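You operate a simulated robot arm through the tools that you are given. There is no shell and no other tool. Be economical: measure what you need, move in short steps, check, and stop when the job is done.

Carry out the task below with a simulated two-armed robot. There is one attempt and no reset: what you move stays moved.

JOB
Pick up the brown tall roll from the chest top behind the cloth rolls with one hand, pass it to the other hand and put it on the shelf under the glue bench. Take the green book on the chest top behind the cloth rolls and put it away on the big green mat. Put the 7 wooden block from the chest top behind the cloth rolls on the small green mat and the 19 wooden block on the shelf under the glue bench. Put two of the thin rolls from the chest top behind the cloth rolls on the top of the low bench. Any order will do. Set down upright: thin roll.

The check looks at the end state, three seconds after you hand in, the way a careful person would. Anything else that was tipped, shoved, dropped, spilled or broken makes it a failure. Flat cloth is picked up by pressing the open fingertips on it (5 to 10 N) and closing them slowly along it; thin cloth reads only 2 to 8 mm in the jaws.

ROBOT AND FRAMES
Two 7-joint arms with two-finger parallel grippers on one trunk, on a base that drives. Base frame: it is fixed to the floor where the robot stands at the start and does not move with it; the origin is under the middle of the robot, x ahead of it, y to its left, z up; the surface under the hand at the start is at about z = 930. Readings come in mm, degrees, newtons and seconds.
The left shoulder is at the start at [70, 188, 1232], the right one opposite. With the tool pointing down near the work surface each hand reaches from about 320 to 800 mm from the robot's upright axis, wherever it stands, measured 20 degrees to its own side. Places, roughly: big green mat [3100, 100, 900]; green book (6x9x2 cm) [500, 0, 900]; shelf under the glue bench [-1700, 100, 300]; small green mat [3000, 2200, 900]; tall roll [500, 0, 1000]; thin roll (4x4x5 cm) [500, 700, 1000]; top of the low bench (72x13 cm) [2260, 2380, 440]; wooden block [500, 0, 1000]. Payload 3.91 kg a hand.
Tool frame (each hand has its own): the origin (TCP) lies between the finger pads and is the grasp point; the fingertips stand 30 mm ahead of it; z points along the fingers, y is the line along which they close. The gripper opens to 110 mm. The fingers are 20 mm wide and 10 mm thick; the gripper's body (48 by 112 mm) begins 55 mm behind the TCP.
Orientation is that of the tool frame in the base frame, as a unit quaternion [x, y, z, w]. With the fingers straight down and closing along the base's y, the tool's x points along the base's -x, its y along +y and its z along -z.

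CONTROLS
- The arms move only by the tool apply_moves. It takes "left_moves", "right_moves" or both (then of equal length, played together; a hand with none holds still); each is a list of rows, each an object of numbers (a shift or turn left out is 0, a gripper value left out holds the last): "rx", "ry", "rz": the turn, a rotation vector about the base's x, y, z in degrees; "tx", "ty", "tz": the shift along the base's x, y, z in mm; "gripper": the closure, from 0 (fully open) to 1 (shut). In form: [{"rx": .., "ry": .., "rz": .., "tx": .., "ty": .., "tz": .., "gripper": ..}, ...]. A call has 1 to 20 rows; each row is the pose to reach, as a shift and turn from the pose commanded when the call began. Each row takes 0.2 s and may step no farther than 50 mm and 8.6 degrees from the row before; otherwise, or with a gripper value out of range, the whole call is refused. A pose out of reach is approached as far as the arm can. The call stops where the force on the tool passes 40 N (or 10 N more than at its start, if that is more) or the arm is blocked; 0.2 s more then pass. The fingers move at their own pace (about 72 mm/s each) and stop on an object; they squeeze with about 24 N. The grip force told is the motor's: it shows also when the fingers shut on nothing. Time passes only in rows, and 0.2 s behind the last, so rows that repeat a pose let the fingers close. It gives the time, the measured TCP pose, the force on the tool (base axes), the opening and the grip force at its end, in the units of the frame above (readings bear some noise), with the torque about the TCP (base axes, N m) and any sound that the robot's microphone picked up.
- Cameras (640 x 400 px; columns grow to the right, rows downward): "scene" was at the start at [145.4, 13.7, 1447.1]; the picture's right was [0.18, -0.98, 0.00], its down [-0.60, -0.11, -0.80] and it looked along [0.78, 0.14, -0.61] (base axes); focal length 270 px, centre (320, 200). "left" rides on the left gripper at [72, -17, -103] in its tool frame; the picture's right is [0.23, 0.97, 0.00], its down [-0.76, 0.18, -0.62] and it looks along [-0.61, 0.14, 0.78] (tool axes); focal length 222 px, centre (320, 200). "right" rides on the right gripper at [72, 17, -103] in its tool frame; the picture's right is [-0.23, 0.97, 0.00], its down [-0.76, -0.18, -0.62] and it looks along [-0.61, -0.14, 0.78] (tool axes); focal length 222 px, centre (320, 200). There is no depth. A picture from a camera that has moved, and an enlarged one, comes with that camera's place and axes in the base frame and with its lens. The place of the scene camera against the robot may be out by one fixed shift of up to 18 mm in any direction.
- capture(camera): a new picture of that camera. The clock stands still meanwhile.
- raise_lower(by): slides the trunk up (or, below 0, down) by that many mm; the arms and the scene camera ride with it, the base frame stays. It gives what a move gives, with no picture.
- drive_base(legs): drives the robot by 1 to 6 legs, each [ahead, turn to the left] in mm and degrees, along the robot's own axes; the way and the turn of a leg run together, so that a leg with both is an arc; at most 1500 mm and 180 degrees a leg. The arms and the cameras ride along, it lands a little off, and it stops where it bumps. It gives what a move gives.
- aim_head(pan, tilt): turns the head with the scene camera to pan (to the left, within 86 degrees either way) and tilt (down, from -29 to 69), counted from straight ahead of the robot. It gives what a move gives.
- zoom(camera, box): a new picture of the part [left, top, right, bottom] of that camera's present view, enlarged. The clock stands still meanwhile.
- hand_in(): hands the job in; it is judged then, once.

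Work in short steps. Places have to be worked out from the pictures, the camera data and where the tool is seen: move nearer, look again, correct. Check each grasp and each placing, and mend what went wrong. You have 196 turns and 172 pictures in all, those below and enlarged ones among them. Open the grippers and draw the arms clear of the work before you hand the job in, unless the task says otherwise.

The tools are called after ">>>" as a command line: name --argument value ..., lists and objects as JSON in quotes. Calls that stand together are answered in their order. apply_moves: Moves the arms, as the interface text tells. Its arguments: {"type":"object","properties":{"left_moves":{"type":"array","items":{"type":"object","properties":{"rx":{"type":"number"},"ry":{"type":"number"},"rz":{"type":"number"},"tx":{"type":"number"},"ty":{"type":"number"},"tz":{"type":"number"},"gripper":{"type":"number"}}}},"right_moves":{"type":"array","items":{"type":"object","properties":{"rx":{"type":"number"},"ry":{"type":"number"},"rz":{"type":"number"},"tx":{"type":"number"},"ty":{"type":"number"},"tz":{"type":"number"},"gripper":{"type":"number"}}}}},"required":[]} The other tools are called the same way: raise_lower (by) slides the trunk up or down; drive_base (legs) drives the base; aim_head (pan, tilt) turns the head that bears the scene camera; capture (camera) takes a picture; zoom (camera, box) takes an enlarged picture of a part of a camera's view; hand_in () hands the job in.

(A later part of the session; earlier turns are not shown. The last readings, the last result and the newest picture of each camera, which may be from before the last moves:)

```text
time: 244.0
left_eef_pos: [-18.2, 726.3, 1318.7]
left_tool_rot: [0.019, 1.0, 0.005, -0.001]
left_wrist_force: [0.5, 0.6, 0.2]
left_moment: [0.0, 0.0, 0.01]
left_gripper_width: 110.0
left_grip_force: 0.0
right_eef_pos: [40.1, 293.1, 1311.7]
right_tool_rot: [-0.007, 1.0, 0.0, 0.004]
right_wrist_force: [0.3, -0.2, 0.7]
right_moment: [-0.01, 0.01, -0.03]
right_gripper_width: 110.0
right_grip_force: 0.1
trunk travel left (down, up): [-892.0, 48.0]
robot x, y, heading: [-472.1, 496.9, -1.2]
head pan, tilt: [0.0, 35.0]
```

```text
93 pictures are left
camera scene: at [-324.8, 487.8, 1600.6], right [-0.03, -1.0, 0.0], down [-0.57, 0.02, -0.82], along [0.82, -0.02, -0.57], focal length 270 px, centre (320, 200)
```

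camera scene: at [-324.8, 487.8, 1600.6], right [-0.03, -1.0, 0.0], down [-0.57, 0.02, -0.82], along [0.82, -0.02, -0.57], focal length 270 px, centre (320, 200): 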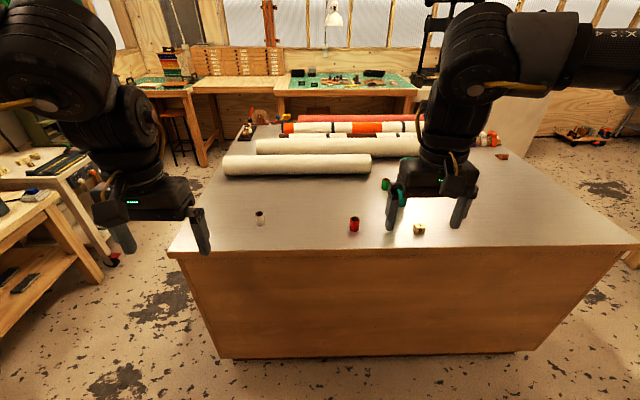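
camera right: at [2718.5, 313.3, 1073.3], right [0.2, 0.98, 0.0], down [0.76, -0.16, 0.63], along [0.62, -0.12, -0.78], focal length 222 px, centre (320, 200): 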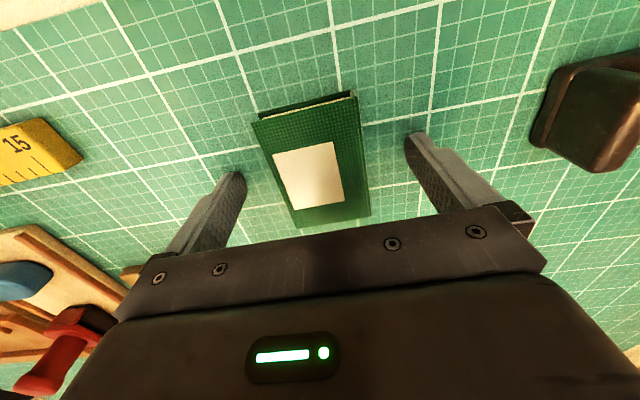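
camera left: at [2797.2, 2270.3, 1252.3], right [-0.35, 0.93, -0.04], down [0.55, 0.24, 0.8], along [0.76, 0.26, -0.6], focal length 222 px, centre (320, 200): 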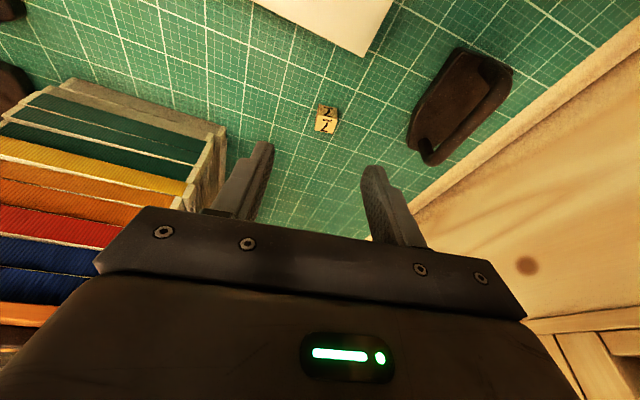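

Forward 340 mm with heading corrected, trunk back down 150.

>>> drive_base --legs '[[340, 1.3]]'

>>> raise_lower --by -150

>>> aim_head --pan 0 --tilt 45

>>> capture --camera "scene"

>>> capture --camera "left"

>>> capture --camera "right"

```text
time: 246.2
left_eef_pos: [313.8, 728.7, 1319.8]
left_tool_rot: [0.011, 1.0, 0.005, 0.001]
left_wrist_force: [0.4, 0.6, 0.3]
left_moment: [0.01, -0.03, 0.02]
left_gripper_width: 110.2
left_grip_force: 0.1
right_eef_pos: [378.4, 296.5, 1312.0]
right_tool_rot: [-0.016, 1.0, 0.0, 0.006]
right_wrist_force: [-0.8, -0.1, -0.3]
right_moment: [-0.03, -0.04, 0.01]
right_gripper_width: 110.0
right_grip_force: 0.1
trunk travel left (down, up): [-892.0, 48.0]
robot x, y, heading: [-133.0, 489.3, -0.6]
head pan, tilt: [0.0, 35.0]
```

```text
time: 247.9
left_eef_pos: [316.3, 729.4, 1169.0]
left_tool_rot: [0.01, 1.0, 0.005, 0.0]
left_wrist_force: [0.1, -0.5, -0.2]
left_moment: [0.0, 0.02, 0.01]
left_gripper_width: 110.0
left_grip_force: 0.2
right_eef_pos: [380.0, 295.6, 1162.2]
right_tool_rot: [-0.016, 1.0, 0.001, 0.004]
right_wrist_force: [0.4, -0.1, -0.2]
right_moment: [0.03, -0.02, 0.0]
right_gripper_width: 110.2
right_grip_force: 0.1
trunk travel left (down, up): [-742.0, 198.0]
robot x, y, heading: [-137.6, 487.7, -0.4]
head pan, tilt: [0.0, 35.0]
```

```text
time: 248.7
left_eef_pos: [317.2, 728.1, 1169.3]
left_tool_rot: [0.011, 1.0, 0.006, 0.0]
left_wrist_force: [-0.2, 0.4, 0.1]
left_moment: [0.02, -0.01, 0.01]
left_gripper_width: 110.0
left_grip_force: 0.1
right_eef_pos: [380.0, 296.4, 1161.1]
right_tool_rot: [-0.015, 1.0, 0.0, 0.004]
right_wrist_force: [-0.1, 0.1, 0.4]
right_moment: [-0.06, 0.04, 0.04]
right_gripper_width: 110.0
right_grip_force: 0.0
trunk travel left (down, up): [-742.0, 198.0]
robot x, y, heading: [-132.8, 486.0, -0.3]
head pan, tilt: [0.0, 45.0]
```

```text
92 pictures are left
camera scene: at [6.6, 484.4, 1435.8], right [-0.01, -1.0, 0.0], down [-0.71, 0.01, -0.71], along [0.71, -0.01, -0.71], focal length 270 px, centre (320, 200)
```

scene: 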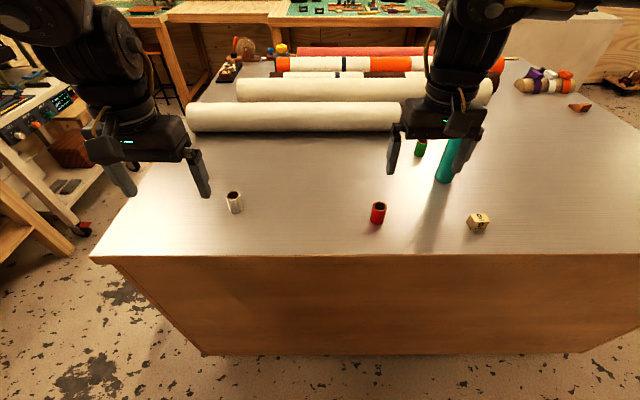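

```text
91 pictures are left
camera left: at [243.5, 710.8, 1272.3], right [-0.21, 0.98, 0.01], down [0.77, 0.15, 0.62], along [0.61, 0.14, -0.78], focal length 222 px, centre (320, 200)
```

left: 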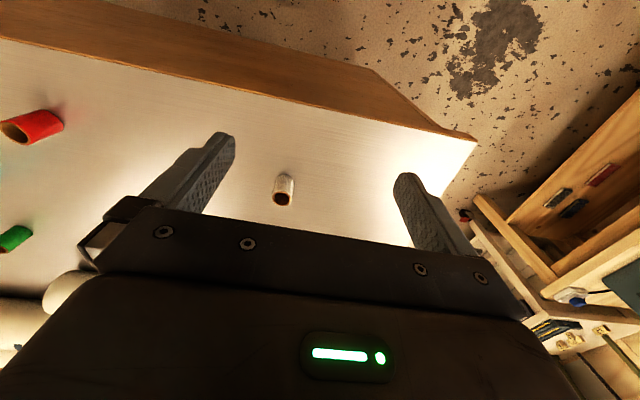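

```text
90 pictures are left
camera right: at [308.4, 310.3, 1264.5], right [0.2, 0.98, 0.0], down [0.76, -0.15, 0.63], along [0.62, -0.12, -0.78], focal length 222 px, centre (320, 200)
```

right: 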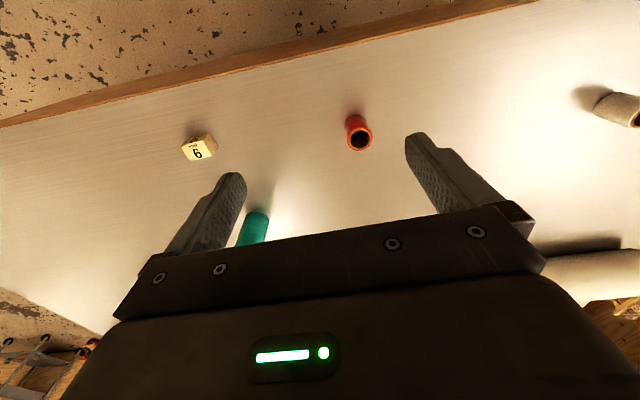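

Red roll at [441, 340], grey at [478, 700]. Move both hands above them.

>>> apply_moves --left_moves '[{"tx": 40, "ty": -7}, {"tx": 80, "ty": -14}, {"tx": 120, "ty": -21, "tz": -20}, {"tx": 160, "ty": -28, "tz": -50}, {"tx": 160, "ty": -28, "tz": -90}, {"tx": 160, "ty": -28, "tz": -110}, {"tx": 160, "ty": -28, "tz": -110}]' --right_moves '[{"tx": 20, "ty": 15}, {"tx": 40, "ty": 30}, {"tx": 61, "ty": 44, "tz": -20}, {"tx": 61, "ty": 44, "tz": -50}, {"tx": 61, "ty": 44, "tz": -80}, {"tx": 61, "ty": 44, "tz": -105}, {"tx": 61, "ty": 44, "tz": -105}]'

>>> capture --camera "left"

>>> capture --camera "right"

```text
refused: row 4 steps farther than a row can; nothing moved
```

```text
89 pictures are left
camera left: at [243.5, 710.8, 1272.3], right [-0.21, 0.98, 0.01], down [0.77, 0.15, 0.62], along [0.61, 0.14, -0.78], focal length 222 px, centre (320, 200)
```

left: 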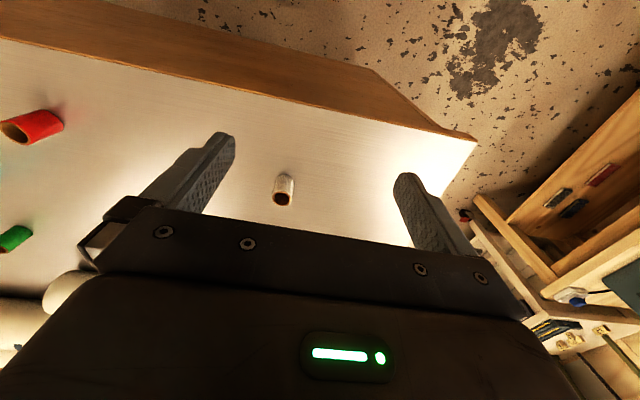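

```text
88 pictures are left
camera right: at [308.4, 310.3, 1264.5], right [0.2, 0.98, 0.0], down [0.76, -0.15, 0.63], along [0.62, -0.12, -0.78], focal length 222 px, centre (320, 200)
```

right: 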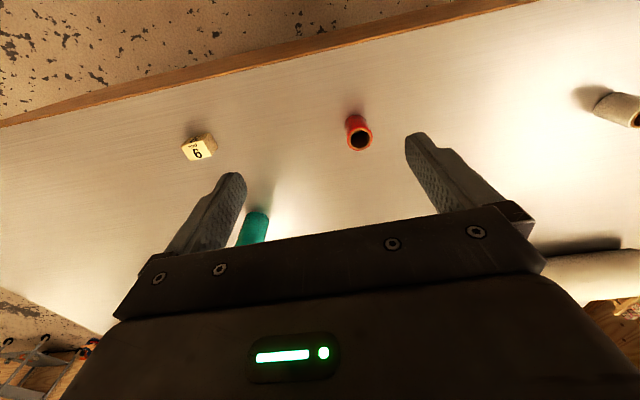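

A step was slightly too long; repeat with shorter ones.

>>> apply_moves --left_moves '[{"tx": 40, "ty": -7}, {"tx": 80, "ty": -14}, {"tx": 120, "ty": -21, "tz": -15}, {"tx": 155, "ty": -28, "tz": -40}, {"tx": 160, "ty": -28, "tz": -80}, {"tx": 160, "ty": -28, "tz": -110}, {"tx": 160, "ty": -28, "tz": -110}]' --right_moves '[{"tx": 20, "ty": 15}, {"tx": 40, "ty": 30}, {"tx": 61, "ty": 44, "tz": -20}, {"tx": 61, "ty": 44, "tz": -50}, {"tx": 61, "ty": 44, "tz": -80}, {"tx": 61, "ty": 44, "tz": -105}, {"tx": 61, "ty": 44, "tz": -105}]'

>>> capture --camera "left"

>>> capture --camera "right"

```text
time: 250.3
left_eef_pos: [473.7, 698.4, 1060.2]
left_tool_rot: [0.011, 1.0, 0.007, 0.0]
left_wrist_force: [0.0, 0.7, -0.1]
left_moment: [0.04, 0.0, -0.03]
left_gripper_width: 110.0
left_grip_force: 0.1
right_eef_pos: [441.4, 340.5, 1054.4]
right_tool_rot: [-0.015, 1.0, 0.0, 0.005]
right_wrist_force: [0.3, -0.4, 0.2]
right_moment: [-0.01, -0.01, 0.03]
right_gripper_width: 110.1
right_grip_force: 0.1
trunk travel left (down, up): [-742.0, 198.0]
robot x, y, heading: [-134.7, 488.7, -0.3]
head pan, tilt: [0.0, 45.0]
```

```text
87 pictures are left
camera left: at [401.7, 681.8, 1164.4], right [-0.21, 0.98, 0.01], down [0.77, 0.15, 0.63], along [0.61, 0.14, -0.78], focal length 222 px, centre (320, 200)
```

left: 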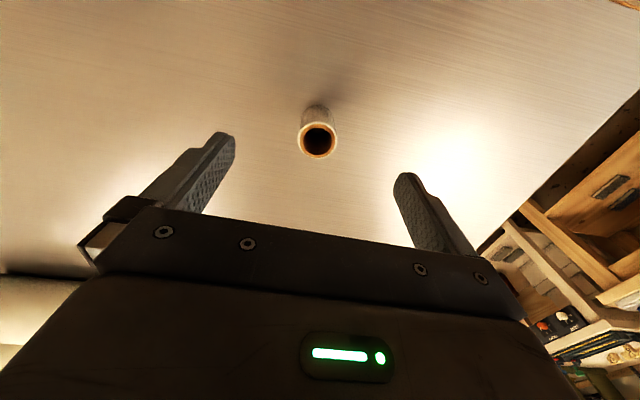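

```text
86 pictures are left
camera right: at [368.2, 353.4, 1157.7], right [0.2, 0.98, 0.0], down [0.76, -0.16, 0.63], along [0.62, -0.12, -0.78], focal length 222 px, centre (320, 200)
```

right: 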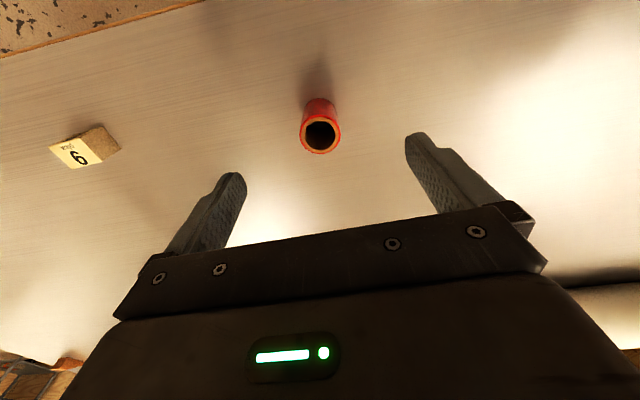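

Both nearly centred. Descend and close.

>>> apply_moves --left_moves '[{"tx": 7, "ty": 1, "tz": -35}, {"tx": 7, "ty": 1, "tz": -70}, {"tx": 7, "ty": 1, "tz": -94}, {"tx": 7, "ty": 1, "tz": -94, "gripper": 0.4}, {"tx": 7, "ty": 1, "tz": -94, "gripper": 1.0}, {"tx": 7, "ty": 1, "tz": -94, "gripper": 1.0}, {"tx": 7, "ty": 1, "tz": -94, "gripper": 1.0}, {"tx": 7, "ty": 1, "tz": -94, "gripper": 1.0}]' --right_moves '[{"tx": 1, "ty": -1, "tz": -35}, {"tx": 1, "ty": -1, "tz": -70}, {"tx": 1, "ty": -1, "tz": -88}, {"tx": 1, "ty": -1, "tz": -88, "gripper": 0.4}, {"tx": 1, "ty": -1, "tz": -88, "gripper": 1.0}, {"tx": 1, "ty": -1, "tz": -88, "gripper": 1.0}, {"tx": 1, "ty": -1, "tz": -88, "gripper": 1.0}, {"tx": 1, "ty": -1, "tz": -88, "gripper": 1.0}]'

>>> capture --camera "left"

>>> capture --camera "right"

```text
time: 252.1
left_eef_pos: [481.9, 699.4, 967.6]
left_tool_rot: [0.01, 1.0, 0.004, -0.001]
left_wrist_force: [-1.3, -0.3, 0.0]
left_moment: [-0.03, 0.01, -0.02]
left_gripper_width: 34.3
left_grip_force: 24.5
right_eef_pos: [444.2, 342.0, 966.1]
right_tool_rot: [-0.015, 1.0, 0.0, 0.003]
right_wrist_force: [0.2, -1.2, 0.4]
right_moment: [-0.01, -0.01, 0.01]
right_gripper_width: 32.1
right_grip_force: 23.9
trunk travel left (down, up): [-742.0, 198.0]
robot x, y, heading: [-134.1, 487.0, -0.5]
head pan, tilt: [0.0, 45.0]
```

```text
85 pictures are left
camera left: at [410.5, 682.9, 1070.6], right [-0.21, 0.98, 0.01], down [0.77, 0.15, 0.62], along [0.61, 0.14, -0.78], focal length 222 px, centre (320, 200)
```

left: 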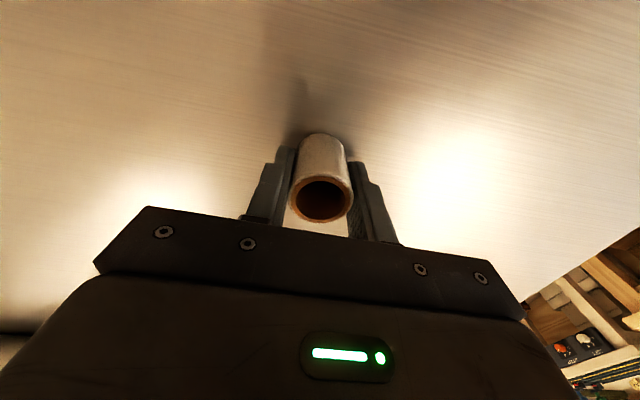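

```text
84 pictures are left
camera right: at [370.9, 356.0, 1069.1], right [0.2, 0.98, 0.0], down [0.76, -0.15, 0.63], along [0.62, -0.12, -0.78], focal length 222 px, centre (320, 200)
```

right: 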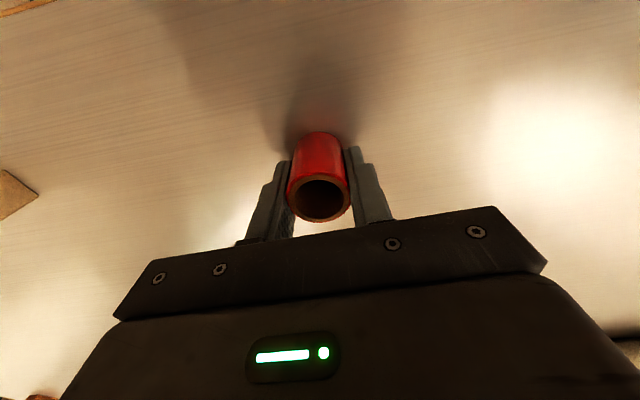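

Both rolls gripped. Lift, raise trunk, back off and take the left aisle.

>>> apply_moves --left_moves '[{"tz": 40}, {"tz": 80}, {"tz": 120}, {"tz": 160}, {"tz": 190}]' --right_moves '[{"tz": 40}, {"tz": 80}, {"tz": 120}, {"tz": 160}, {"tz": 190}]'

>>> raise_lower --by 120

>>> drive_base --legs '[[-350, 0], [0, 90.4], [920, 0], [0, -90]]'

>>> aim_head --pan 0 --tilt 25

>>> capture --camera "scene"

```text
time: 253.3
left_eef_pos: [486.5, 699.8, 1158.2]
left_tool_rot: [0.01, 1.0, 0.005, 0.0]
left_wrist_force: [0.5, 0.8, -0.3]
left_moment: [-0.01, -0.01, 0.0]
left_gripper_width: 33.7
left_grip_force: 23.4
right_eef_pos: [443.0, 337.9, 1159.9]
right_tool_rot: [-0.015, 1.0, 0.001, 0.005]
right_wrist_force: [-0.1, -0.3, -0.9]
right_moment: [0.0, -0.02, -0.01]
right_gripper_width: 32.2
right_grip_force: 23.7
trunk travel left (down, up): [-742.0, 198.0]
robot x, y, heading: [-136.5, 490.7, -0.7]
head pan, tilt: [0.0, 45.0]
```

```text
time: 254.8
left_eef_pos: [489.9, 700.6, 1274.5]
left_tool_rot: [0.011, 1.0, 0.006, -0.001]
left_wrist_force: [-0.6, 0.0, -1.1]
left_moment: [-0.03, 0.0, 0.01]
left_gripper_width: 32.2
left_grip_force: 24.4
right_eef_pos: [444.4, 338.6, 1279.0]
right_tool_rot: [-0.016, 1.0, 0.0, 0.005]
right_wrist_force: [0.7, 0.3, -0.4]
right_moment: [-0.01, -0.04, 0.03]
right_gripper_width: 32.2
right_grip_force: 24.2
trunk travel left (down, up): [-862.0, 78.0]
robot x, y, heading: [-134.5, 487.1, -0.4]
head pan, tilt: [0.0, 45.0]
```

```text
time: 269.1
left_eef_pos: [135.7, 1676.2, 1277.1]
left_tool_rot: [-0.011, 1.0, 0.005, 0.0]
left_wrist_force: [0.0, 0.8, -0.9]
left_moment: [0.02, -0.01, 0.01]
left_gripper_width: 32.1
left_grip_force: 23.8
right_eef_pos: [107.1, 1313.0, 1279.2]
right_tool_rot: [-0.037, 0.999, 0.0, 0.004]
right_wrist_force: [-0.4, 0.5, -0.9]
right_moment: [0.0, -0.01, 0.01]
right_gripper_width: 32.3
right_grip_force: 24.3
trunk travel left (down, up): [-862.0, 78.0]
robot x, y, heading: [-476.7, 1434.9, 2.2]
head pan, tilt: [0.0, 45.0]
```

```text
time: 269.9
left_eef_pos: [137.0, 1675.2, 1276.0]
left_tool_rot: [-0.011, 1.0, 0.005, 0.0]
left_wrist_force: [-0.4, 0.5, -0.6]
left_moment: [0.01, -0.01, 0.04]
left_gripper_width: 32.3
left_grip_force: 23.2
right_eef_pos: [107.2, 1311.6, 1278.8]
right_tool_rot: [-0.038, 0.999, 0.001, 0.004]
right_wrist_force: [-0.2, -0.7, -0.4]
right_moment: [0.01, 0.02, -0.02]
right_gripper_width: 32.3
right_grip_force: 24.1
trunk travel left (down, up): [-862.0, 78.0]
robot x, y, heading: [-477.8, 1438.9, 2.1]
head pan, tilt: [0.0, 25.0]
```

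```text
83 pictures are left
camera scene: at [-325.2, 1438.6, 1586.2], right [0.03, -1.0, 0.0], down [-0.42, -0.01, -0.91], along [0.91, 0.03, -0.42], focal length 270 px, centre (320, 200)
```

scene: 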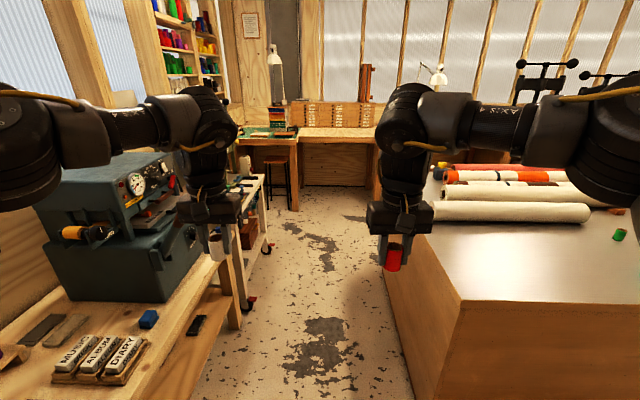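

Aisle centre is y≈1390. I correct the heading to about −2° and drive up to x≈2220.

>>> drive_base --legs '[[0, -4], [1450, 0]]'

```text
time: 277.6
left_eef_pos: [1588.0, 1583.3, 1276.3]
left_tool_rot: [0.024, 1.0, 0.005, 0.0]
left_wrist_force: [0.4, 0.0, -0.5]
left_moment: [0.01, -0.05, 0.0]
left_gripper_width: 32.2
left_grip_force: 23.6
right_eef_pos: [1535.0, 1221.5, 1278.4]
right_tool_rot: [-0.002, 1.0, 0.0, 0.004]
right_wrist_force: [0.2, -0.1, -0.8]
right_moment: [-0.04, 0.01, 0.0]
right_gripper_width: 32.1
right_grip_force: 23.7
trunk travel left (down, up): [-862.0, 78.0]
robot x, y, heading: [960.7, 1387.1, -1.9]
head pan, tilt: [0.0, 25.0]
```

>>> drive_base --legs '[[1320, 0], [0, 91.9]]'

>>> aim_head --pan 0 --tilt 45

>>> capture --camera "scene"

```text
time: 288.2
left_eef_pos: [2029.7, 1951.6, 1276.1]
left_tool_rot: [0.721, -0.693, -0.004, 0.003]
left_wrist_force: [0.2, -1.2, -0.6]
left_moment: [0.0, 0.02, -0.02]
left_gripper_width: 32.2
left_grip_force: 24.4
right_eef_pos: [2393.2, 1929.0, 1278.8]
right_tool_rot: [0.739, -0.674, -0.003, -0.001]
right_wrist_force: [-0.3, 0.2, -0.5]
right_moment: [0.03, 0.02, 0.0]
right_gripper_width: 32.4
right_grip_force: 24.1
trunk travel left (down, up): [-862.0, 78.0]
robot x, y, heading: [2281.0, 1339.0, 92.9]
head pan, tilt: [0.0, 25.0]
```

```text
time: 289.0
left_eef_pos: [2029.6, 1950.3, 1275.9]
left_tool_rot: [0.721, -0.693, -0.003, 0.004]
left_wrist_force: [-0.4, 0.7, -0.1]
left_moment: [-0.02, 0.03, -0.01]
left_gripper_width: 32.1
left_grip_force: 23.8
right_eef_pos: [2393.7, 1928.5, 1279.4]
right_tool_rot: [0.739, -0.674, -0.004, -0.003]
right_wrist_force: [0.3, 0.3, -0.3]
right_moment: [0.02, 0.01, -0.01]
right_gripper_width: 32.1
right_grip_force: 24.0
trunk travel left (down, up): [-862.0, 78.0]
robot x, y, heading: [2279.0, 1341.4, 93.2]
head pan, tilt: [0.0, 45.0]
```

```text
82 pictures are left
camera scene: at [2282.6, 1470.9, 1555.8], right [1.0, 0.05, 0.0], down [0.04, -0.71, -0.71], along [-0.04, 0.71, -0.71], focal length 270 px, centre (320, 200)
```

scene: 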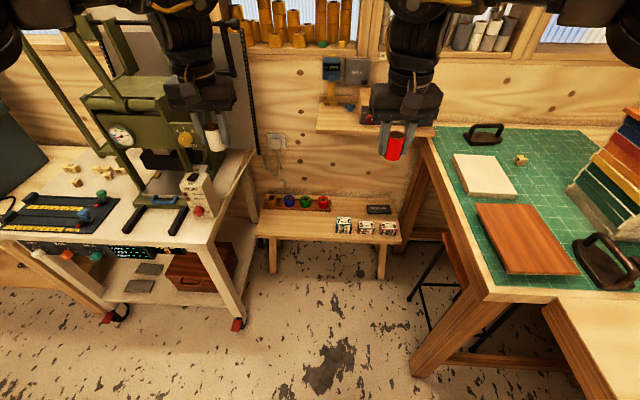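

Free bench area: x 1950–2290, y 2325–2480. I straighten the heading and bring the left hand inward (away from the machine) before approaching.

>>> drive_base --legs '[[0, -3]]'

>>> apply_moves --left_moves '[{"tx": 25, "ty": -10}, {"tx": 50, "ty": -20}, {"tx": 75, "ty": -30}, {"tx": 75, "ty": -40}]' --right_moves '[{"tx": -10, "ty": -10}, {"tx": -20, "ty": -20}, {"tx": -20, "ty": -30}, {"tx": -20, "ty": -30}]'

>>> drive_base --legs '[[380, 0]]'

>>> aim_head --pan 0 --tilt 55

>>> capture --camera "scene"

>>> capture --camera "left"

```text
time: 289.9
left_eef_pos: [2056.2, 1961.6, 1274.7]
left_tool_rot: [-0.704, 0.71, 0.001, -0.003]
left_wrist_force: [-0.8, -0.8, 1.0]
left_moment: [0.04, 0.0, -0.03]
left_gripper_width: 32.2
left_grip_force: 24.0
right_eef_pos: [2419.8, 1922.6, 1280.5]
right_tool_rot: [0.723, -0.691, -0.001, -0.005]
right_wrist_force: [-0.7, 0.1, -0.7]
right_moment: [-0.02, -0.03, 0.02]
right_gripper_width: 32.2
right_grip_force: 24.6
trunk travel left (down, up): [-862.0, 78.0]
robot x, y, heading: [2279.4, 1342.9, 90.1]
head pan, tilt: [0.0, 45.0]
```

```text
time: 290.9
left_eef_pos: [2137.4, 1922.2, 1277.1]
left_tool_rot: [-0.703, 0.711, 0.003, -0.004]
left_wrist_force: [-0.2, 0.1, 0.0]
left_moment: [0.02, -0.01, -0.02]
left_gripper_width: 32.3
left_grip_force: 24.2
right_eef_pos: [2404.3, 1892.4, 1279.3]
right_tool_rot: [0.722, -0.692, -0.004, -0.003]
right_wrist_force: [0.3, -0.1, -0.4]
right_moment: [0.03, 0.03, 0.03]
right_gripper_width: 32.2
right_grip_force: 23.9
trunk travel left (down, up): [-862.0, 78.0]
robot x, y, heading: [2281.3, 1341.4, 90.2]
head pan, tilt: [0.0, 45.0]
```

```text
time: 293.3
left_eef_pos: [2133.3, 2301.0, 1277.6]
left_tool_rot: [-0.705, 0.709, 0.005, -0.004]
left_wrist_force: [0.2, -0.7, 0.3]
left_moment: [0.05, 0.0, -0.05]
left_gripper_width: 31.9
left_grip_force: 23.6
right_eef_pos: [2399.9, 2271.8, 1280.7]
right_tool_rot: [0.723, -0.69, -0.005, -0.004]
right_wrist_force: [-1.3, 0.5, -0.5]
right_moment: [0.0, 0.0, -0.01]
right_gripper_width: 32.1
right_grip_force: 24.1
trunk travel left (down, up): [-862.0, 78.0]
robot x, y, heading: [2281.1, 1723.2, 90.5]
head pan, tilt: [0.0, 45.0]
```

```text
time: 294.0
left_eef_pos: [2131.3, 2302.5, 1276.0]
left_tool_rot: [-0.705, 0.709, 0.003, -0.004]
left_wrist_force: [-0.2, -0.5, -0.6]
left_moment: [-0.03, 0.02, 0.02]
left_gripper_width: 32.4
left_grip_force: 23.8
right_eef_pos: [2399.5, 2272.6, 1279.0]
right_tool_rot: [0.723, -0.691, -0.003, -0.003]
right_wrist_force: [-0.3, -0.2, 0.0]
right_moment: [-0.01, 0.02, 0.01]
right_gripper_width: 32.1
right_grip_force: 23.9
trunk travel left (down, up): [-862.0, 78.0]
robot x, y, heading: [2278.1, 1725.0, 90.4]
head pan, tilt: [0.0, 55.0]
```

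```text
81 pictures are left
camera scene: at [2287.7, 1842.4, 1542.3], right [1.0, 0.01, 0.0], down [0.01, -0.82, -0.57], along [0.0, 0.57, -0.82], focal length 270 px, centre (320, 200)
```

scene: 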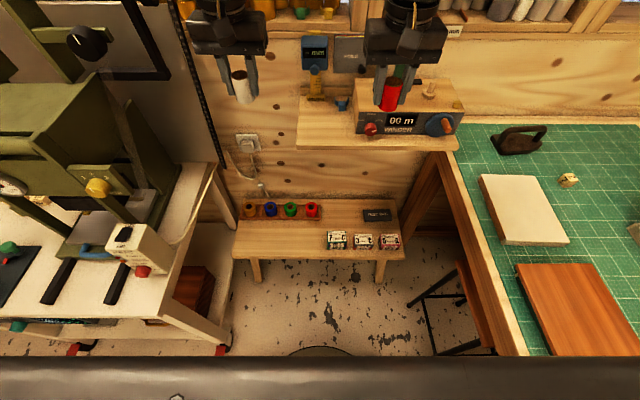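

```text
80 pictures are left
camera left: at [2149.5, 2229.3, 1380.5], right [-0.98, -0.22, 0.01], down [-0.17, 0.76, 0.62], along [-0.15, 0.61, -0.78], focal length 222 px, centre (320, 200)
```

left: 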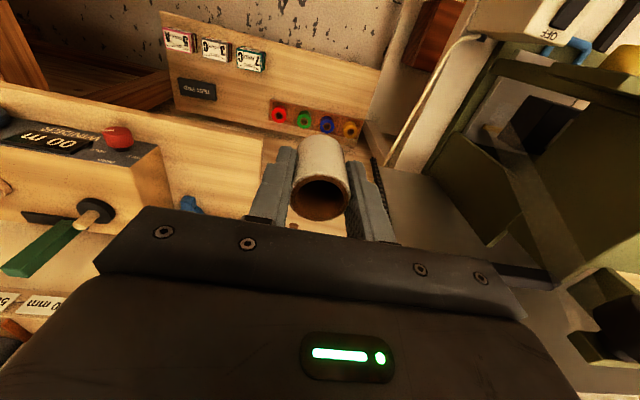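

All clear below the hands. I lower the trunk 200 mm and look.

>>> raise_lower --by -200

>>> aim_head --pan 40 --tilt 45

>>> capture --camera "scene"

>>> aim_head --pan -40 --tilt 45

>>> capture --camera "scene"

```text
time: 296.1
left_eef_pos: [2132.2, 2303.0, 1077.7]
left_tool_rot: [-0.705, 0.709, 0.004, -0.003]
left_wrist_force: [-0.4, 0.6, -0.9]
left_moment: [0.02, 0.0, 0.04]
left_gripper_width: 31.9
left_grip_force: 23.9
right_eef_pos: [2399.3, 2272.6, 1078.5]
right_tool_rot: [0.724, -0.69, -0.004, -0.003]
right_wrist_force: [-0.1, 0.2, 0.3]
right_moment: [-0.05, 0.01, 0.01]
right_gripper_width: 32.3
right_grip_force: 23.8
trunk travel left (down, up): [-662.0, 278.0]
robot x, y, heading: [2275.3, 1723.8, 90.1]
head pan, tilt: [0.0, 55.0]
```

```text
time: 297.2
left_eef_pos: [2132.4, 2301.4, 1077.6]
left_tool_rot: [-0.706, 0.709, 0.003, -0.004]
left_wrist_force: [0.5, 0.5, -1.1]
left_moment: [0.0, -0.01, 0.0]
left_gripper_width: 32.1
left_grip_force: 24.0
right_eef_pos: [2399.2, 2274.3, 1078.7]
right_tool_rot: [0.724, -0.69, -0.003, -0.003]
right_wrist_force: [0.4, 0.2, -0.5]
right_moment: [0.06, -0.04, 0.0]
right_gripper_width: 32.0
right_grip_force: 23.9
trunk travel left (down, up): [-662.0, 278.0]
robot x, y, heading: [2276.9, 1721.1, 90.3]
head pan, tilt: [40.0, 45.0]
```

```text
79 pictures are left
camera scene: at [2235.6, 1832.0, 1355.7], right [0.76, 0.65, 0.0], down [0.46, -0.54, -0.71], along [-0.46, 0.54, -0.71], focal length 270 px, centre (320, 200)
```

scene: 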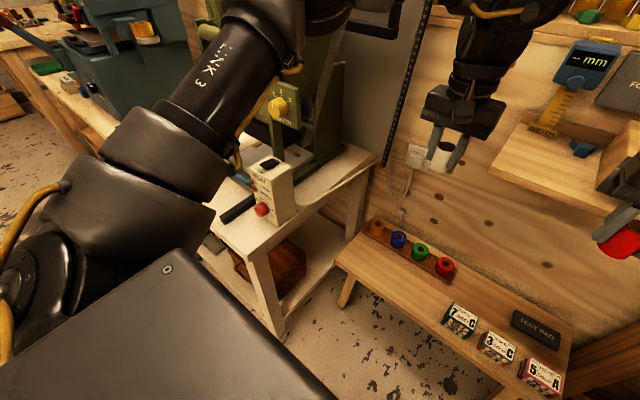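

```text
time: 298.8
left_eef_pos: [2132.3, 2303.9, 1076.8]
left_tool_rot: [-0.705, 0.709, 0.003, -0.003]
left_wrist_force: [0.5, 0.0, 0.0]
left_moment: [-0.01, 0.03, 0.03]
left_gripper_width: 32.2
left_grip_force: 24.1
right_eef_pos: [2399.4, 2273.8, 1077.7]
right_tool_rot: [0.724, -0.69, -0.004, -0.003]
right_wrist_force: [0.6, 0.3, 0.3]
right_moment: [0.0, -0.02, 0.0]
right_gripper_width: 32.1
right_grip_force: 24.3
trunk travel left (down, up): [-662.0, 278.0]
robot x, y, heading: [2278.0, 1724.1, 90.5]
head pan, tilt: [-40.0, 45.0]
```

```text
78 pictures are left
camera scene: at [2340.0, 1832.7, 1355.7], right [0.77, -0.64, 0.0], down [-0.45, -0.55, -0.71], along [0.45, 0.54, -0.71], focal length 270 px, centre (320, 200)
```

scene: 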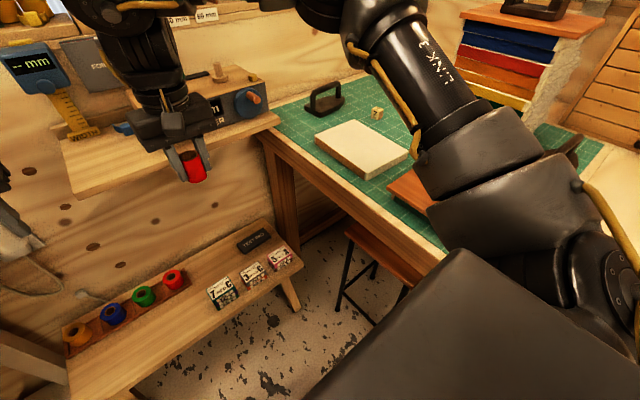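

The elbows ride high; extending the arm draws the elbow inwards, so I lower the left hand with the arm first, over [2132, 2378].

>>> apply_moves --left_moves '[{"ty": 10, "tz": -40}, {"ty": 20, "tz": -80}, {"ty": 30, "tz": -120}, {"ty": 40, "tz": -160}, {"ty": 50, "tz": -200}, {"ty": 60, "tz": -240}, {"ty": 70, "tz": -280}, {"ty": 75, "tz": -320}, {"ty": 75, "tz": -350}]'

>>> aim_head --pan 40 --tilt 45

>>> capture --camera "scene"

>>> capture --camera "left"

```text
time: 300.8
left_eef_pos: [2134.7, 2377.6, 726.8]
left_tool_rot: [-0.704, 0.711, 0.003, -0.004]
left_wrist_force: [-0.9, 0.3, 0.3]
left_moment: [0.0, 0.0, 0.0]
left_gripper_width: 32.2
left_grip_force: 24.3
right_eef_pos: [2400.6, 2274.0, 1079.2]
right_tool_rot: [0.724, -0.69, -0.004, -0.002]
right_wrist_force: [0.1, 0.3, -0.5]
right_moment: [0.02, -0.02, -0.04]
right_gripper_width: 32.4
right_grip_force: 23.9
trunk travel left (down, up): [-662.0, 278.0]
robot x, y, heading: [2274.9, 1722.8, 90.1]
head pan, tilt: [-40.0, 45.0]
```

```text
time: 302.3
left_eef_pos: [2133.4, 2377.6, 727.2]
left_tool_rot: [-0.705, 0.709, 0.004, -0.004]
left_wrist_force: [-0.5, 0.0, 0.5]
left_moment: [-0.03, 0.01, -0.01]
left_gripper_width: 32.3
left_grip_force: 24.0
right_eef_pos: [2398.8, 2273.7, 1078.7]
right_tool_rot: [0.724, -0.69, -0.004, -0.003]
right_wrist_force: [-0.4, -0.1, -0.7]
right_moment: [-0.02, 0.0, 0.0]
right_gripper_width: 32.2
right_grip_force: 24.1
trunk travel left (down, up): [-662.0, 278.0]
robot x, y, heading: [2276.8, 1724.0, 90.7]
head pan, tilt: [40.0, 45.0]
```

```text
77 pictures are left
camera scene: at [2235.6, 1832.1, 1355.7], right [0.76, 0.65, 0.0], down [0.46, -0.54, -0.71], along [-0.46, 0.54, -0.71], focal length 270 px, centre (320, 200)
```

scene: 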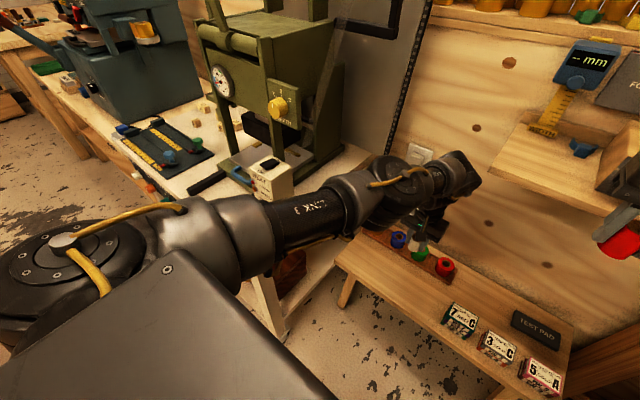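

```text
76 pictures are left
camera left: at [2151.6, 2304.0, 831.3], right [-0.98, -0.22, 0.01], down [-0.17, 0.76, 0.62], along [-0.15, 0.61, -0.78], focal length 222 px, centre (320, 200)
```

left: 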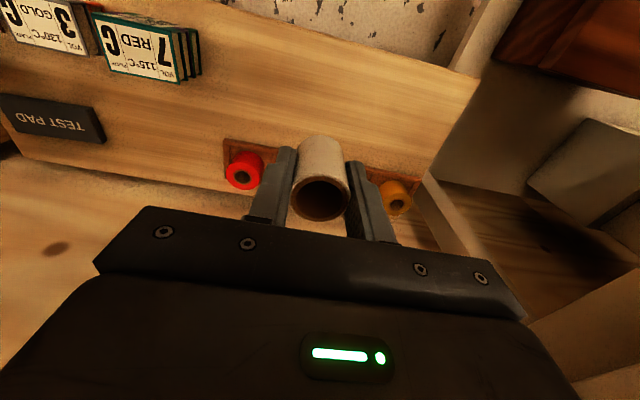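

The arm is well clear of the cart. I lower the trunk 130 mm more and check the landing spot.

>>> raise_lower --by -130

>>> capture --camera "left"

>>> capture --camera "scene"

```text
time: 303.9
left_eef_pos: [2134.2, 2377.1, 598.5]
left_tool_rot: [-0.705, 0.709, 0.003, -0.004]
left_wrist_force: [-0.7, -0.5, -0.1]
left_moment: [-0.04, 0.0, 0.01]
left_gripper_width: 32.2
left_grip_force: 23.9
right_eef_pos: [2399.9, 2273.0, 949.5]
right_tool_rot: [0.723, -0.691, -0.003, -0.003]
right_wrist_force: [-0.3, 1.2, -0.3]
right_moment: [0.0, 0.02, 0.03]
right_gripper_width: 32.0
right_grip_force: 23.9
trunk travel left (down, up): [-532.0, 408.0]
robot x, y, heading: [2279.6, 1722.6, 90.5]
head pan, tilt: [40.0, 45.0]
```

```text
75 pictures are left
camera left: at [2151.6, 2303.8, 701.4], right [-0.98, -0.22, 0.01], down [-0.17, 0.76, 0.62], along [-0.15, 0.61, -0.78], focal length 222 px, centre (320, 200)
```

left: 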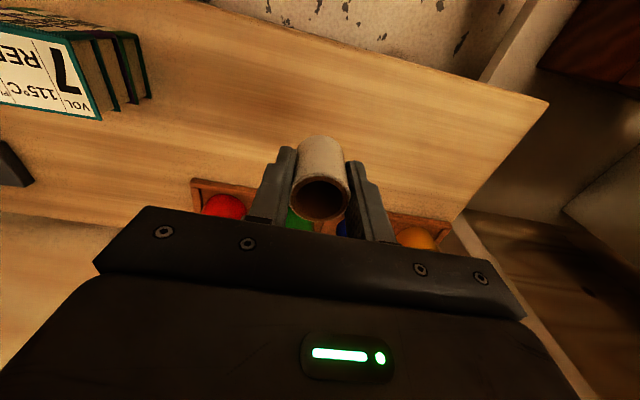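

```text
74 pictures are left
camera scene: at [2235.5, 1831.7, 1225.8], right [0.76, 0.65, 0.0], down [0.46, -0.54, -0.71], along [-0.46, 0.54, -0.71], focal length 270 px, centre (320, 200)
```

scene: 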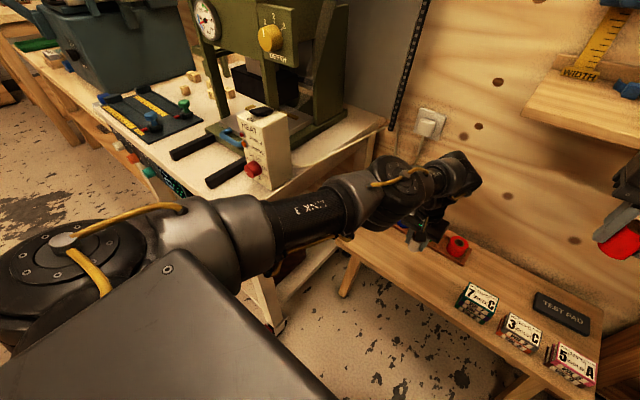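

Spot is clear (bench edge y≈2312, tray y≈2505). Lower the left roll to the bench.

>>> apply_moves --left_moves '[{"tz": -40}, {"tz": -80}, {"tz": -100}, {"tz": -106}, {"tz": -109}, {"tz": -112}, {"tz": -115}, {"tz": -118}]'

```text
time: 305.7
left_eef_pos: [2139.4, 2353.5, 495.8]
left_tool_rot: [-0.706, 0.708, 0.005, -0.004]
left_wrist_force: [0.0, 0.4, 0.0]
left_moment: [0.0, -0.01, 0.02]
left_gripper_width: 32.1
left_grip_force: 24.4
left hand out of reach, approached as far as the arm can: row 2, 3, 4, 5, 6, 7, 8
right_eef_pos: [2399.8, 2273.4, 948.5]
right_tool_rot: [0.724, -0.69, -0.003, -0.003]
right_wrist_force: [-0.1, -0.2, 0.4]
right_moment: [0.02, -0.01, 0.02]
right_gripper_width: 32.0
right_grip_force: 24.2
trunk travel left (down, up): [-532.0, 408.0]
robot x, y, heading: [2278.5, 1723.9, 90.6]
head pan, tilt: [40.0, 45.0]
```

At the reach limit; I raise the hand 40 mm, lower the trunk 60 mm, then redo.

>>> apply_moves --left_moves '[{"tz": 30, "ty": 8}, {"tz": 50, "ty": 22}, {"tz": 50, "ty": 22}]'

>>> raise_lower --by -40

```text
time: 306.5
left_eef_pos: [2139.6, 2373.1, 548.0]
left_tool_rot: [-0.705, 0.71, 0.004, -0.005]
left_wrist_force: [0.1, -0.5, -0.8]
left_moment: [0.02, -0.01, -0.03]
left_gripper_width: 32.2
left_grip_force: 24.3
right_eef_pos: [2399.2, 2272.2, 949.4]
right_tool_rot: [0.724, -0.69, -0.003, -0.003]
right_wrist_force: [0.6, 0.7, 0.1]
right_moment: [0.0, 0.0, -0.01]
right_gripper_width: 32.1
right_grip_force: 24.6
trunk travel left (down, up): [-532.0, 408.0]
robot x, y, heading: [2279.1, 1721.6, 90.3]
head pan, tilt: [40.0, 45.0]
```

```text
time: 307.3
left_eef_pos: [2139.7, 2375.5, 507.7]
left_tool_rot: [-0.705, 0.709, 0.004, -0.004]
left_wrist_force: [-0.5, 1.0, 0.0]
left_moment: [0.01, 0.02, -0.02]
left_gripper_width: 32.2
left_grip_force: 23.8
right_eef_pos: [2399.7, 2272.7, 909.3]
right_tool_rot: [0.724, -0.69, -0.004, -0.004]
right_wrist_force: [-0.6, 0.6, -0.3]
right_moment: [0.01, 0.0, 0.01]
right_gripper_width: 32.2
right_grip_force: 23.8
trunk travel left (down, up): [-492.0, 448.0]
robot x, y, heading: [2282.0, 1725.7, 90.5]
head pan, tilt: [40.0, 45.0]
```

>>> apply_moves --left_moves '[{"tz": -12}, {"tz": -20}, {"tz": -23}, {"tz": -26}, {"tz": -28}, {"tz": -30}, {"tz": -32}, {"tz": -34}]'

>>> capture --camera "left"

```text
time: 309.1
left_eef_pos: [2143.8, 2366.4, 479.5]
left_tool_rot: [-0.705, 0.709, 0.006, -0.003]
left_wrist_force: [-5.0, 3.0, 14.9]
left_moment: [0.02, -0.1, 0.06]
left_gripper_width: 32.2
left_grip_force: 24.2
left hand out of reach, approached as far as the arm can: row 2, 3, 4, 5, 6, 7, 8
right_eef_pos: [2398.8, 2272.8, 911.0]
right_tool_rot: [0.723, -0.69, -0.004, -0.003]
right_wrist_force: [-0.4, 0.1, -0.8]
right_moment: [-0.02, 0.02, 0.02]
right_gripper_width: 32.2
right_grip_force: 24.3
trunk travel left (down, up): [-492.0, 448.0]
robot x, y, heading: [2276.7, 1724.9, 90.3]
head pan, tilt: [40.0, 45.0]
```

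```text
73 pictures are left
camera left: at [2161.5, 2291.5, 583.7], right [-0.98, -0.22, 0.01], down [-0.17, 0.76, 0.63], along [-0.15, 0.61, -0.78], focal length 222 px, centre (320, 200)
```

left: 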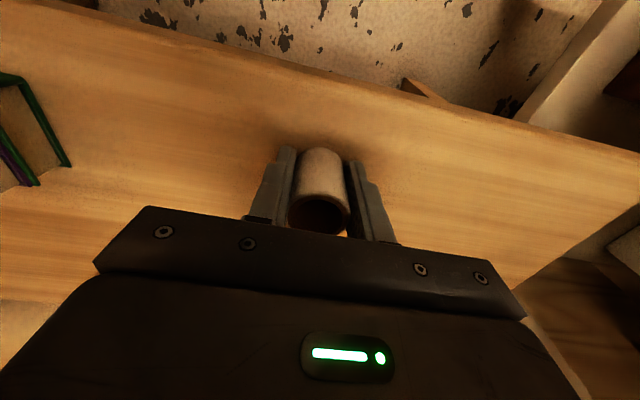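

Contact (15 N). I ease up a hair and open slowly to ~60 mm.

>>> apply_moves --left_moves '[{"tz": 1}, {"tz": 1, "gripper": 0.65}, {"tz": 1, "gripper": 0.55}, {"tz": 1, "gripper": 0.45}, {"tz": 1, "gripper": 0.45}]'

>>> capture --camera "left"

```text
time: 310.3
left_eef_pos: [2143.0, 2364.1, 480.7]
left_tool_rot: [-0.705, 0.709, 0.003, -0.004]
left_wrist_force: [-10.0, -2.5, 11.1]
left_moment: [-0.08, -0.09, -0.05]
left_gripper_width: 55.5
left_grip_force: 0.1
right_eef_pos: [2399.3, 2272.1, 909.7]
right_tool_rot: [0.724, -0.69, -0.004, -0.004]
right_wrist_force: [-0.1, 0.3, -0.5]
right_moment: [-0.02, -0.01, 0.03]
right_gripper_width: 32.0
right_grip_force: 24.0
trunk travel left (down, up): [-492.0, 448.0]
robot x, y, heading: [2280.3, 1722.0, 90.4]
head pan, tilt: [40.0, 45.0]
```

```text
72 pictures are left
camera left: at [2161.3, 2291.3, 584.0], right [-0.98, -0.22, 0.01], down [-0.17, 0.76, 0.62], along [-0.15, 0.61, -0.78], focal length 222 px, centre (320, 200)
```

left: 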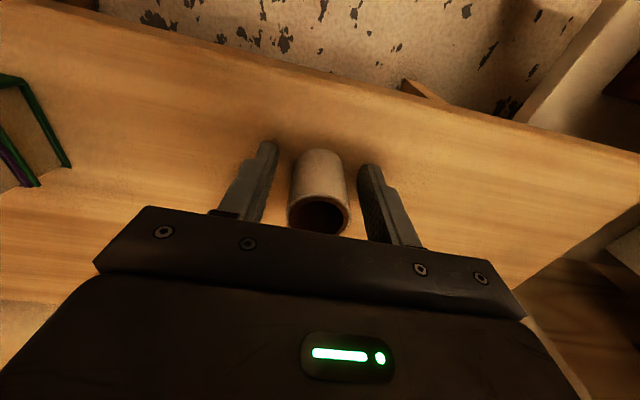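

The fingertips seem to rest on the bench. I lift straight up in small steps.

>>> apply_moves --left_moves '[{"tz": 3}, {"tz": 6}, {"tz": 9}, {"tz": 12}]'

>>> capture --camera "left"

```text
time: 311.3
left_eef_pos: [2144.8, 2366.7, 491.7]
left_tool_rot: [-0.705, 0.709, 0.004, -0.004]
left_wrist_force: [0.5, -0.7, 0.0]
left_moment: [-0.02, 0.0, 0.02]
left_gripper_width: 60.8
left_grip_force: 0.1
right_eef_pos: [2399.3, 2273.4, 909.5]
right_tool_rot: [0.723, -0.69, -0.003, -0.003]
right_wrist_force: [-0.6, -0.4, -0.8]
right_moment: [0.02, 0.03, 0.01]
right_gripper_width: 32.2
right_grip_force: 23.9
trunk travel left (down, up): [-492.0, 448.0]
robot x, y, heading: [2279.3, 1719.6, 90.5]
head pan, tilt: [40.0, 45.0]
```

```text
71 pictures are left
camera left: at [2161.4, 2293.4, 595.7], right [-0.98, -0.22, 0.01], down [-0.17, 0.76, 0.62], along [-0.15, 0.61, -0.78], focal length 222 px, centre (320, 200)
```

left: 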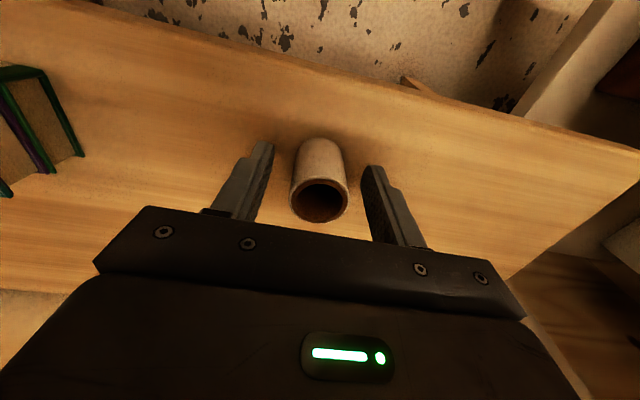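

The grey roll stands on its own. I retract the left hand up and back to about [2065, 2250, 720].

>>> apply_moves --left_moves '[{"tz": 40}, {"tz": 80}, {"tz": 120}, {"tz": 150, "ty": -20}, {"tz": 180, "ty": -50, "tx": -20}, {"tz": 200, "ty": -80, "tx": -45}, {"tz": 225, "ty": -115, "tx": -75}, {"tz": 225, "ty": -115, "tx": -75}]'

>>> capture --camera "scene"

>>> aim_head --pan -20 --tilt 50

>>> capture --camera "scene"

```text
refused: row 7 steps farther than a row can; nothing moved
```

```text
70 pictures are left
camera scene: at [2235.3, 1831.8, 1185.7], right [0.76, 0.65, 0.0], down [0.46, -0.54, -0.71], along [-0.46, 0.54, -0.71], focal length 270 px, centre (320, 200)
```

scene: 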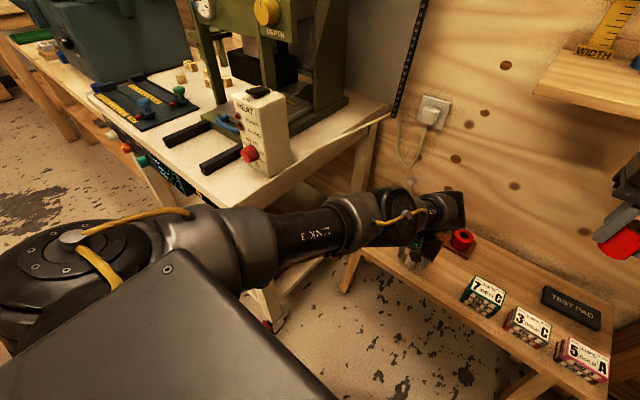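

```text
time: 312.6
left_eef_pos: [2143.8, 2366.6, 490.3]
left_tool_rot: [-0.706, 0.708, 0.004, -0.004]
left_wrist_force: [0.8, 0.0, -0.6]
left_moment: [-0.04, 0.0, 0.0]
left_gripper_width: 60.7
left_grip_force: 0.1
right_eef_pos: [2398.5, 2272.7, 908.7]
right_tool_rot: [0.724, -0.69, -0.004, -0.003]
right_wrist_force: [0.6, -0.5, 0.2]
right_moment: [0.01, -0.01, -0.03]
right_gripper_width: 32.3
right_grip_force: 23.6
trunk travel left (down, up): [-492.0, 448.0]
robot x, y, heading: [2276.2, 1721.7, 90.3]
head pan, tilt: [-20.0, 50.0]
```

```text
69 pictures are left
camera scene: at [2313.9, 1842.5, 1178.8], right [0.94, -0.34, 0.0], down [-0.26, -0.72, -0.64], along [0.22, 0.61, -0.77], focal length 270 px, centre (320, 200)
```

scene: 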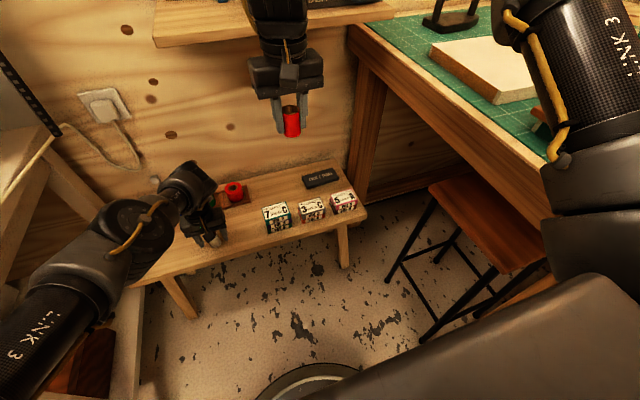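

>>> apply_moves --left_moves '[{"tz": 40}, {"tz": 80}, {"tz": 120}, {"tz": 150, "ty": -15}, {"tz": 175, "ty": -40, "tx": -15}, {"tz": 195, "ty": -65, "tx": -35}, {"tz": 210, "ty": -90, "tx": -55}, {"tz": 225, "ty": -115, "tx": -75}, {"tz": 225, "ty": -115, "tx": -75}]'

>>> aim_head --pan 20 --tilt 50

>>> capture --camera "scene"

```text
time: 314.6
left_eef_pos: [2062.3, 2253.5, 728.5]
left_tool_rot: [0.707, -0.707, -0.009, -0.003]
left_wrist_force: [-0.5, -0.4, -0.5]
left_moment: [0.02, -0.04, 0.01]
left_gripper_width: 60.5
left_grip_force: 0.1
right_eef_pos: [2395.7, 2270.9, 915.1]
right_tool_rot: [0.724, -0.69, -0.003, -0.006]
right_wrist_force: [1.4, 0.2, 0.1]
right_moment: [-0.04, 0.15, -0.02]
right_gripper_width: 32.1
right_grip_force: 24.2
trunk travel left (down, up): [-492.0, 448.0]
robot x, y, heading: [2277.9, 1723.2, 90.3]
head pan, tilt: [-20.0, 50.0]
```

```text
time: 315.7
left_eef_pos: [2072.1, 2244.6, 727.6]
left_tool_rot: [-0.705, 0.709, 0.011, 0.001]
left_wrist_force: [0.2, 1.2, -0.1]
left_moment: [0.0, -0.04, 0.0]
left_gripper_width: 60.6
left_grip_force: 0.0
right_eef_pos: [2403.9, 2262.0, 913.8]
right_tool_rot: [0.723, -0.69, -0.01, -0.007]
right_wrist_force: [0.4, 0.9, 0.5]
right_moment: [0.02, -0.01, 0.0]
right_gripper_width: 32.4
right_grip_force: 23.7
trunk travel left (down, up): [-492.0, 448.0]
robot x, y, heading: [2279.2, 1724.1, 90.4]
head pan, tilt: [20.0, 50.0]
```

```text
68 pictures are left
camera scene: at [2266.9, 1827.7, 1180.1], right [0.94, 0.35, 0.0], down [0.26, -0.71, -0.65], along [-0.23, 0.61, -0.76], focal length 270 px, centre (320, 200)
```

scene: 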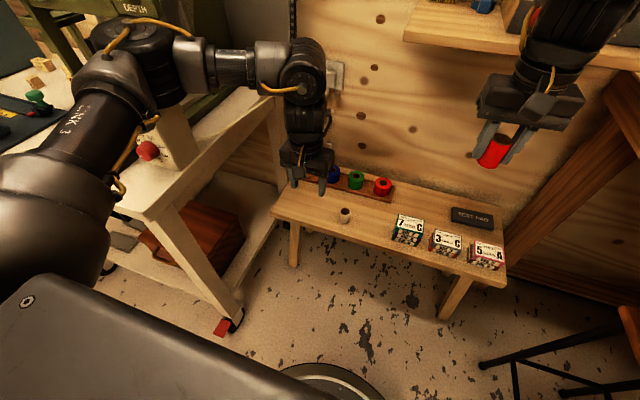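

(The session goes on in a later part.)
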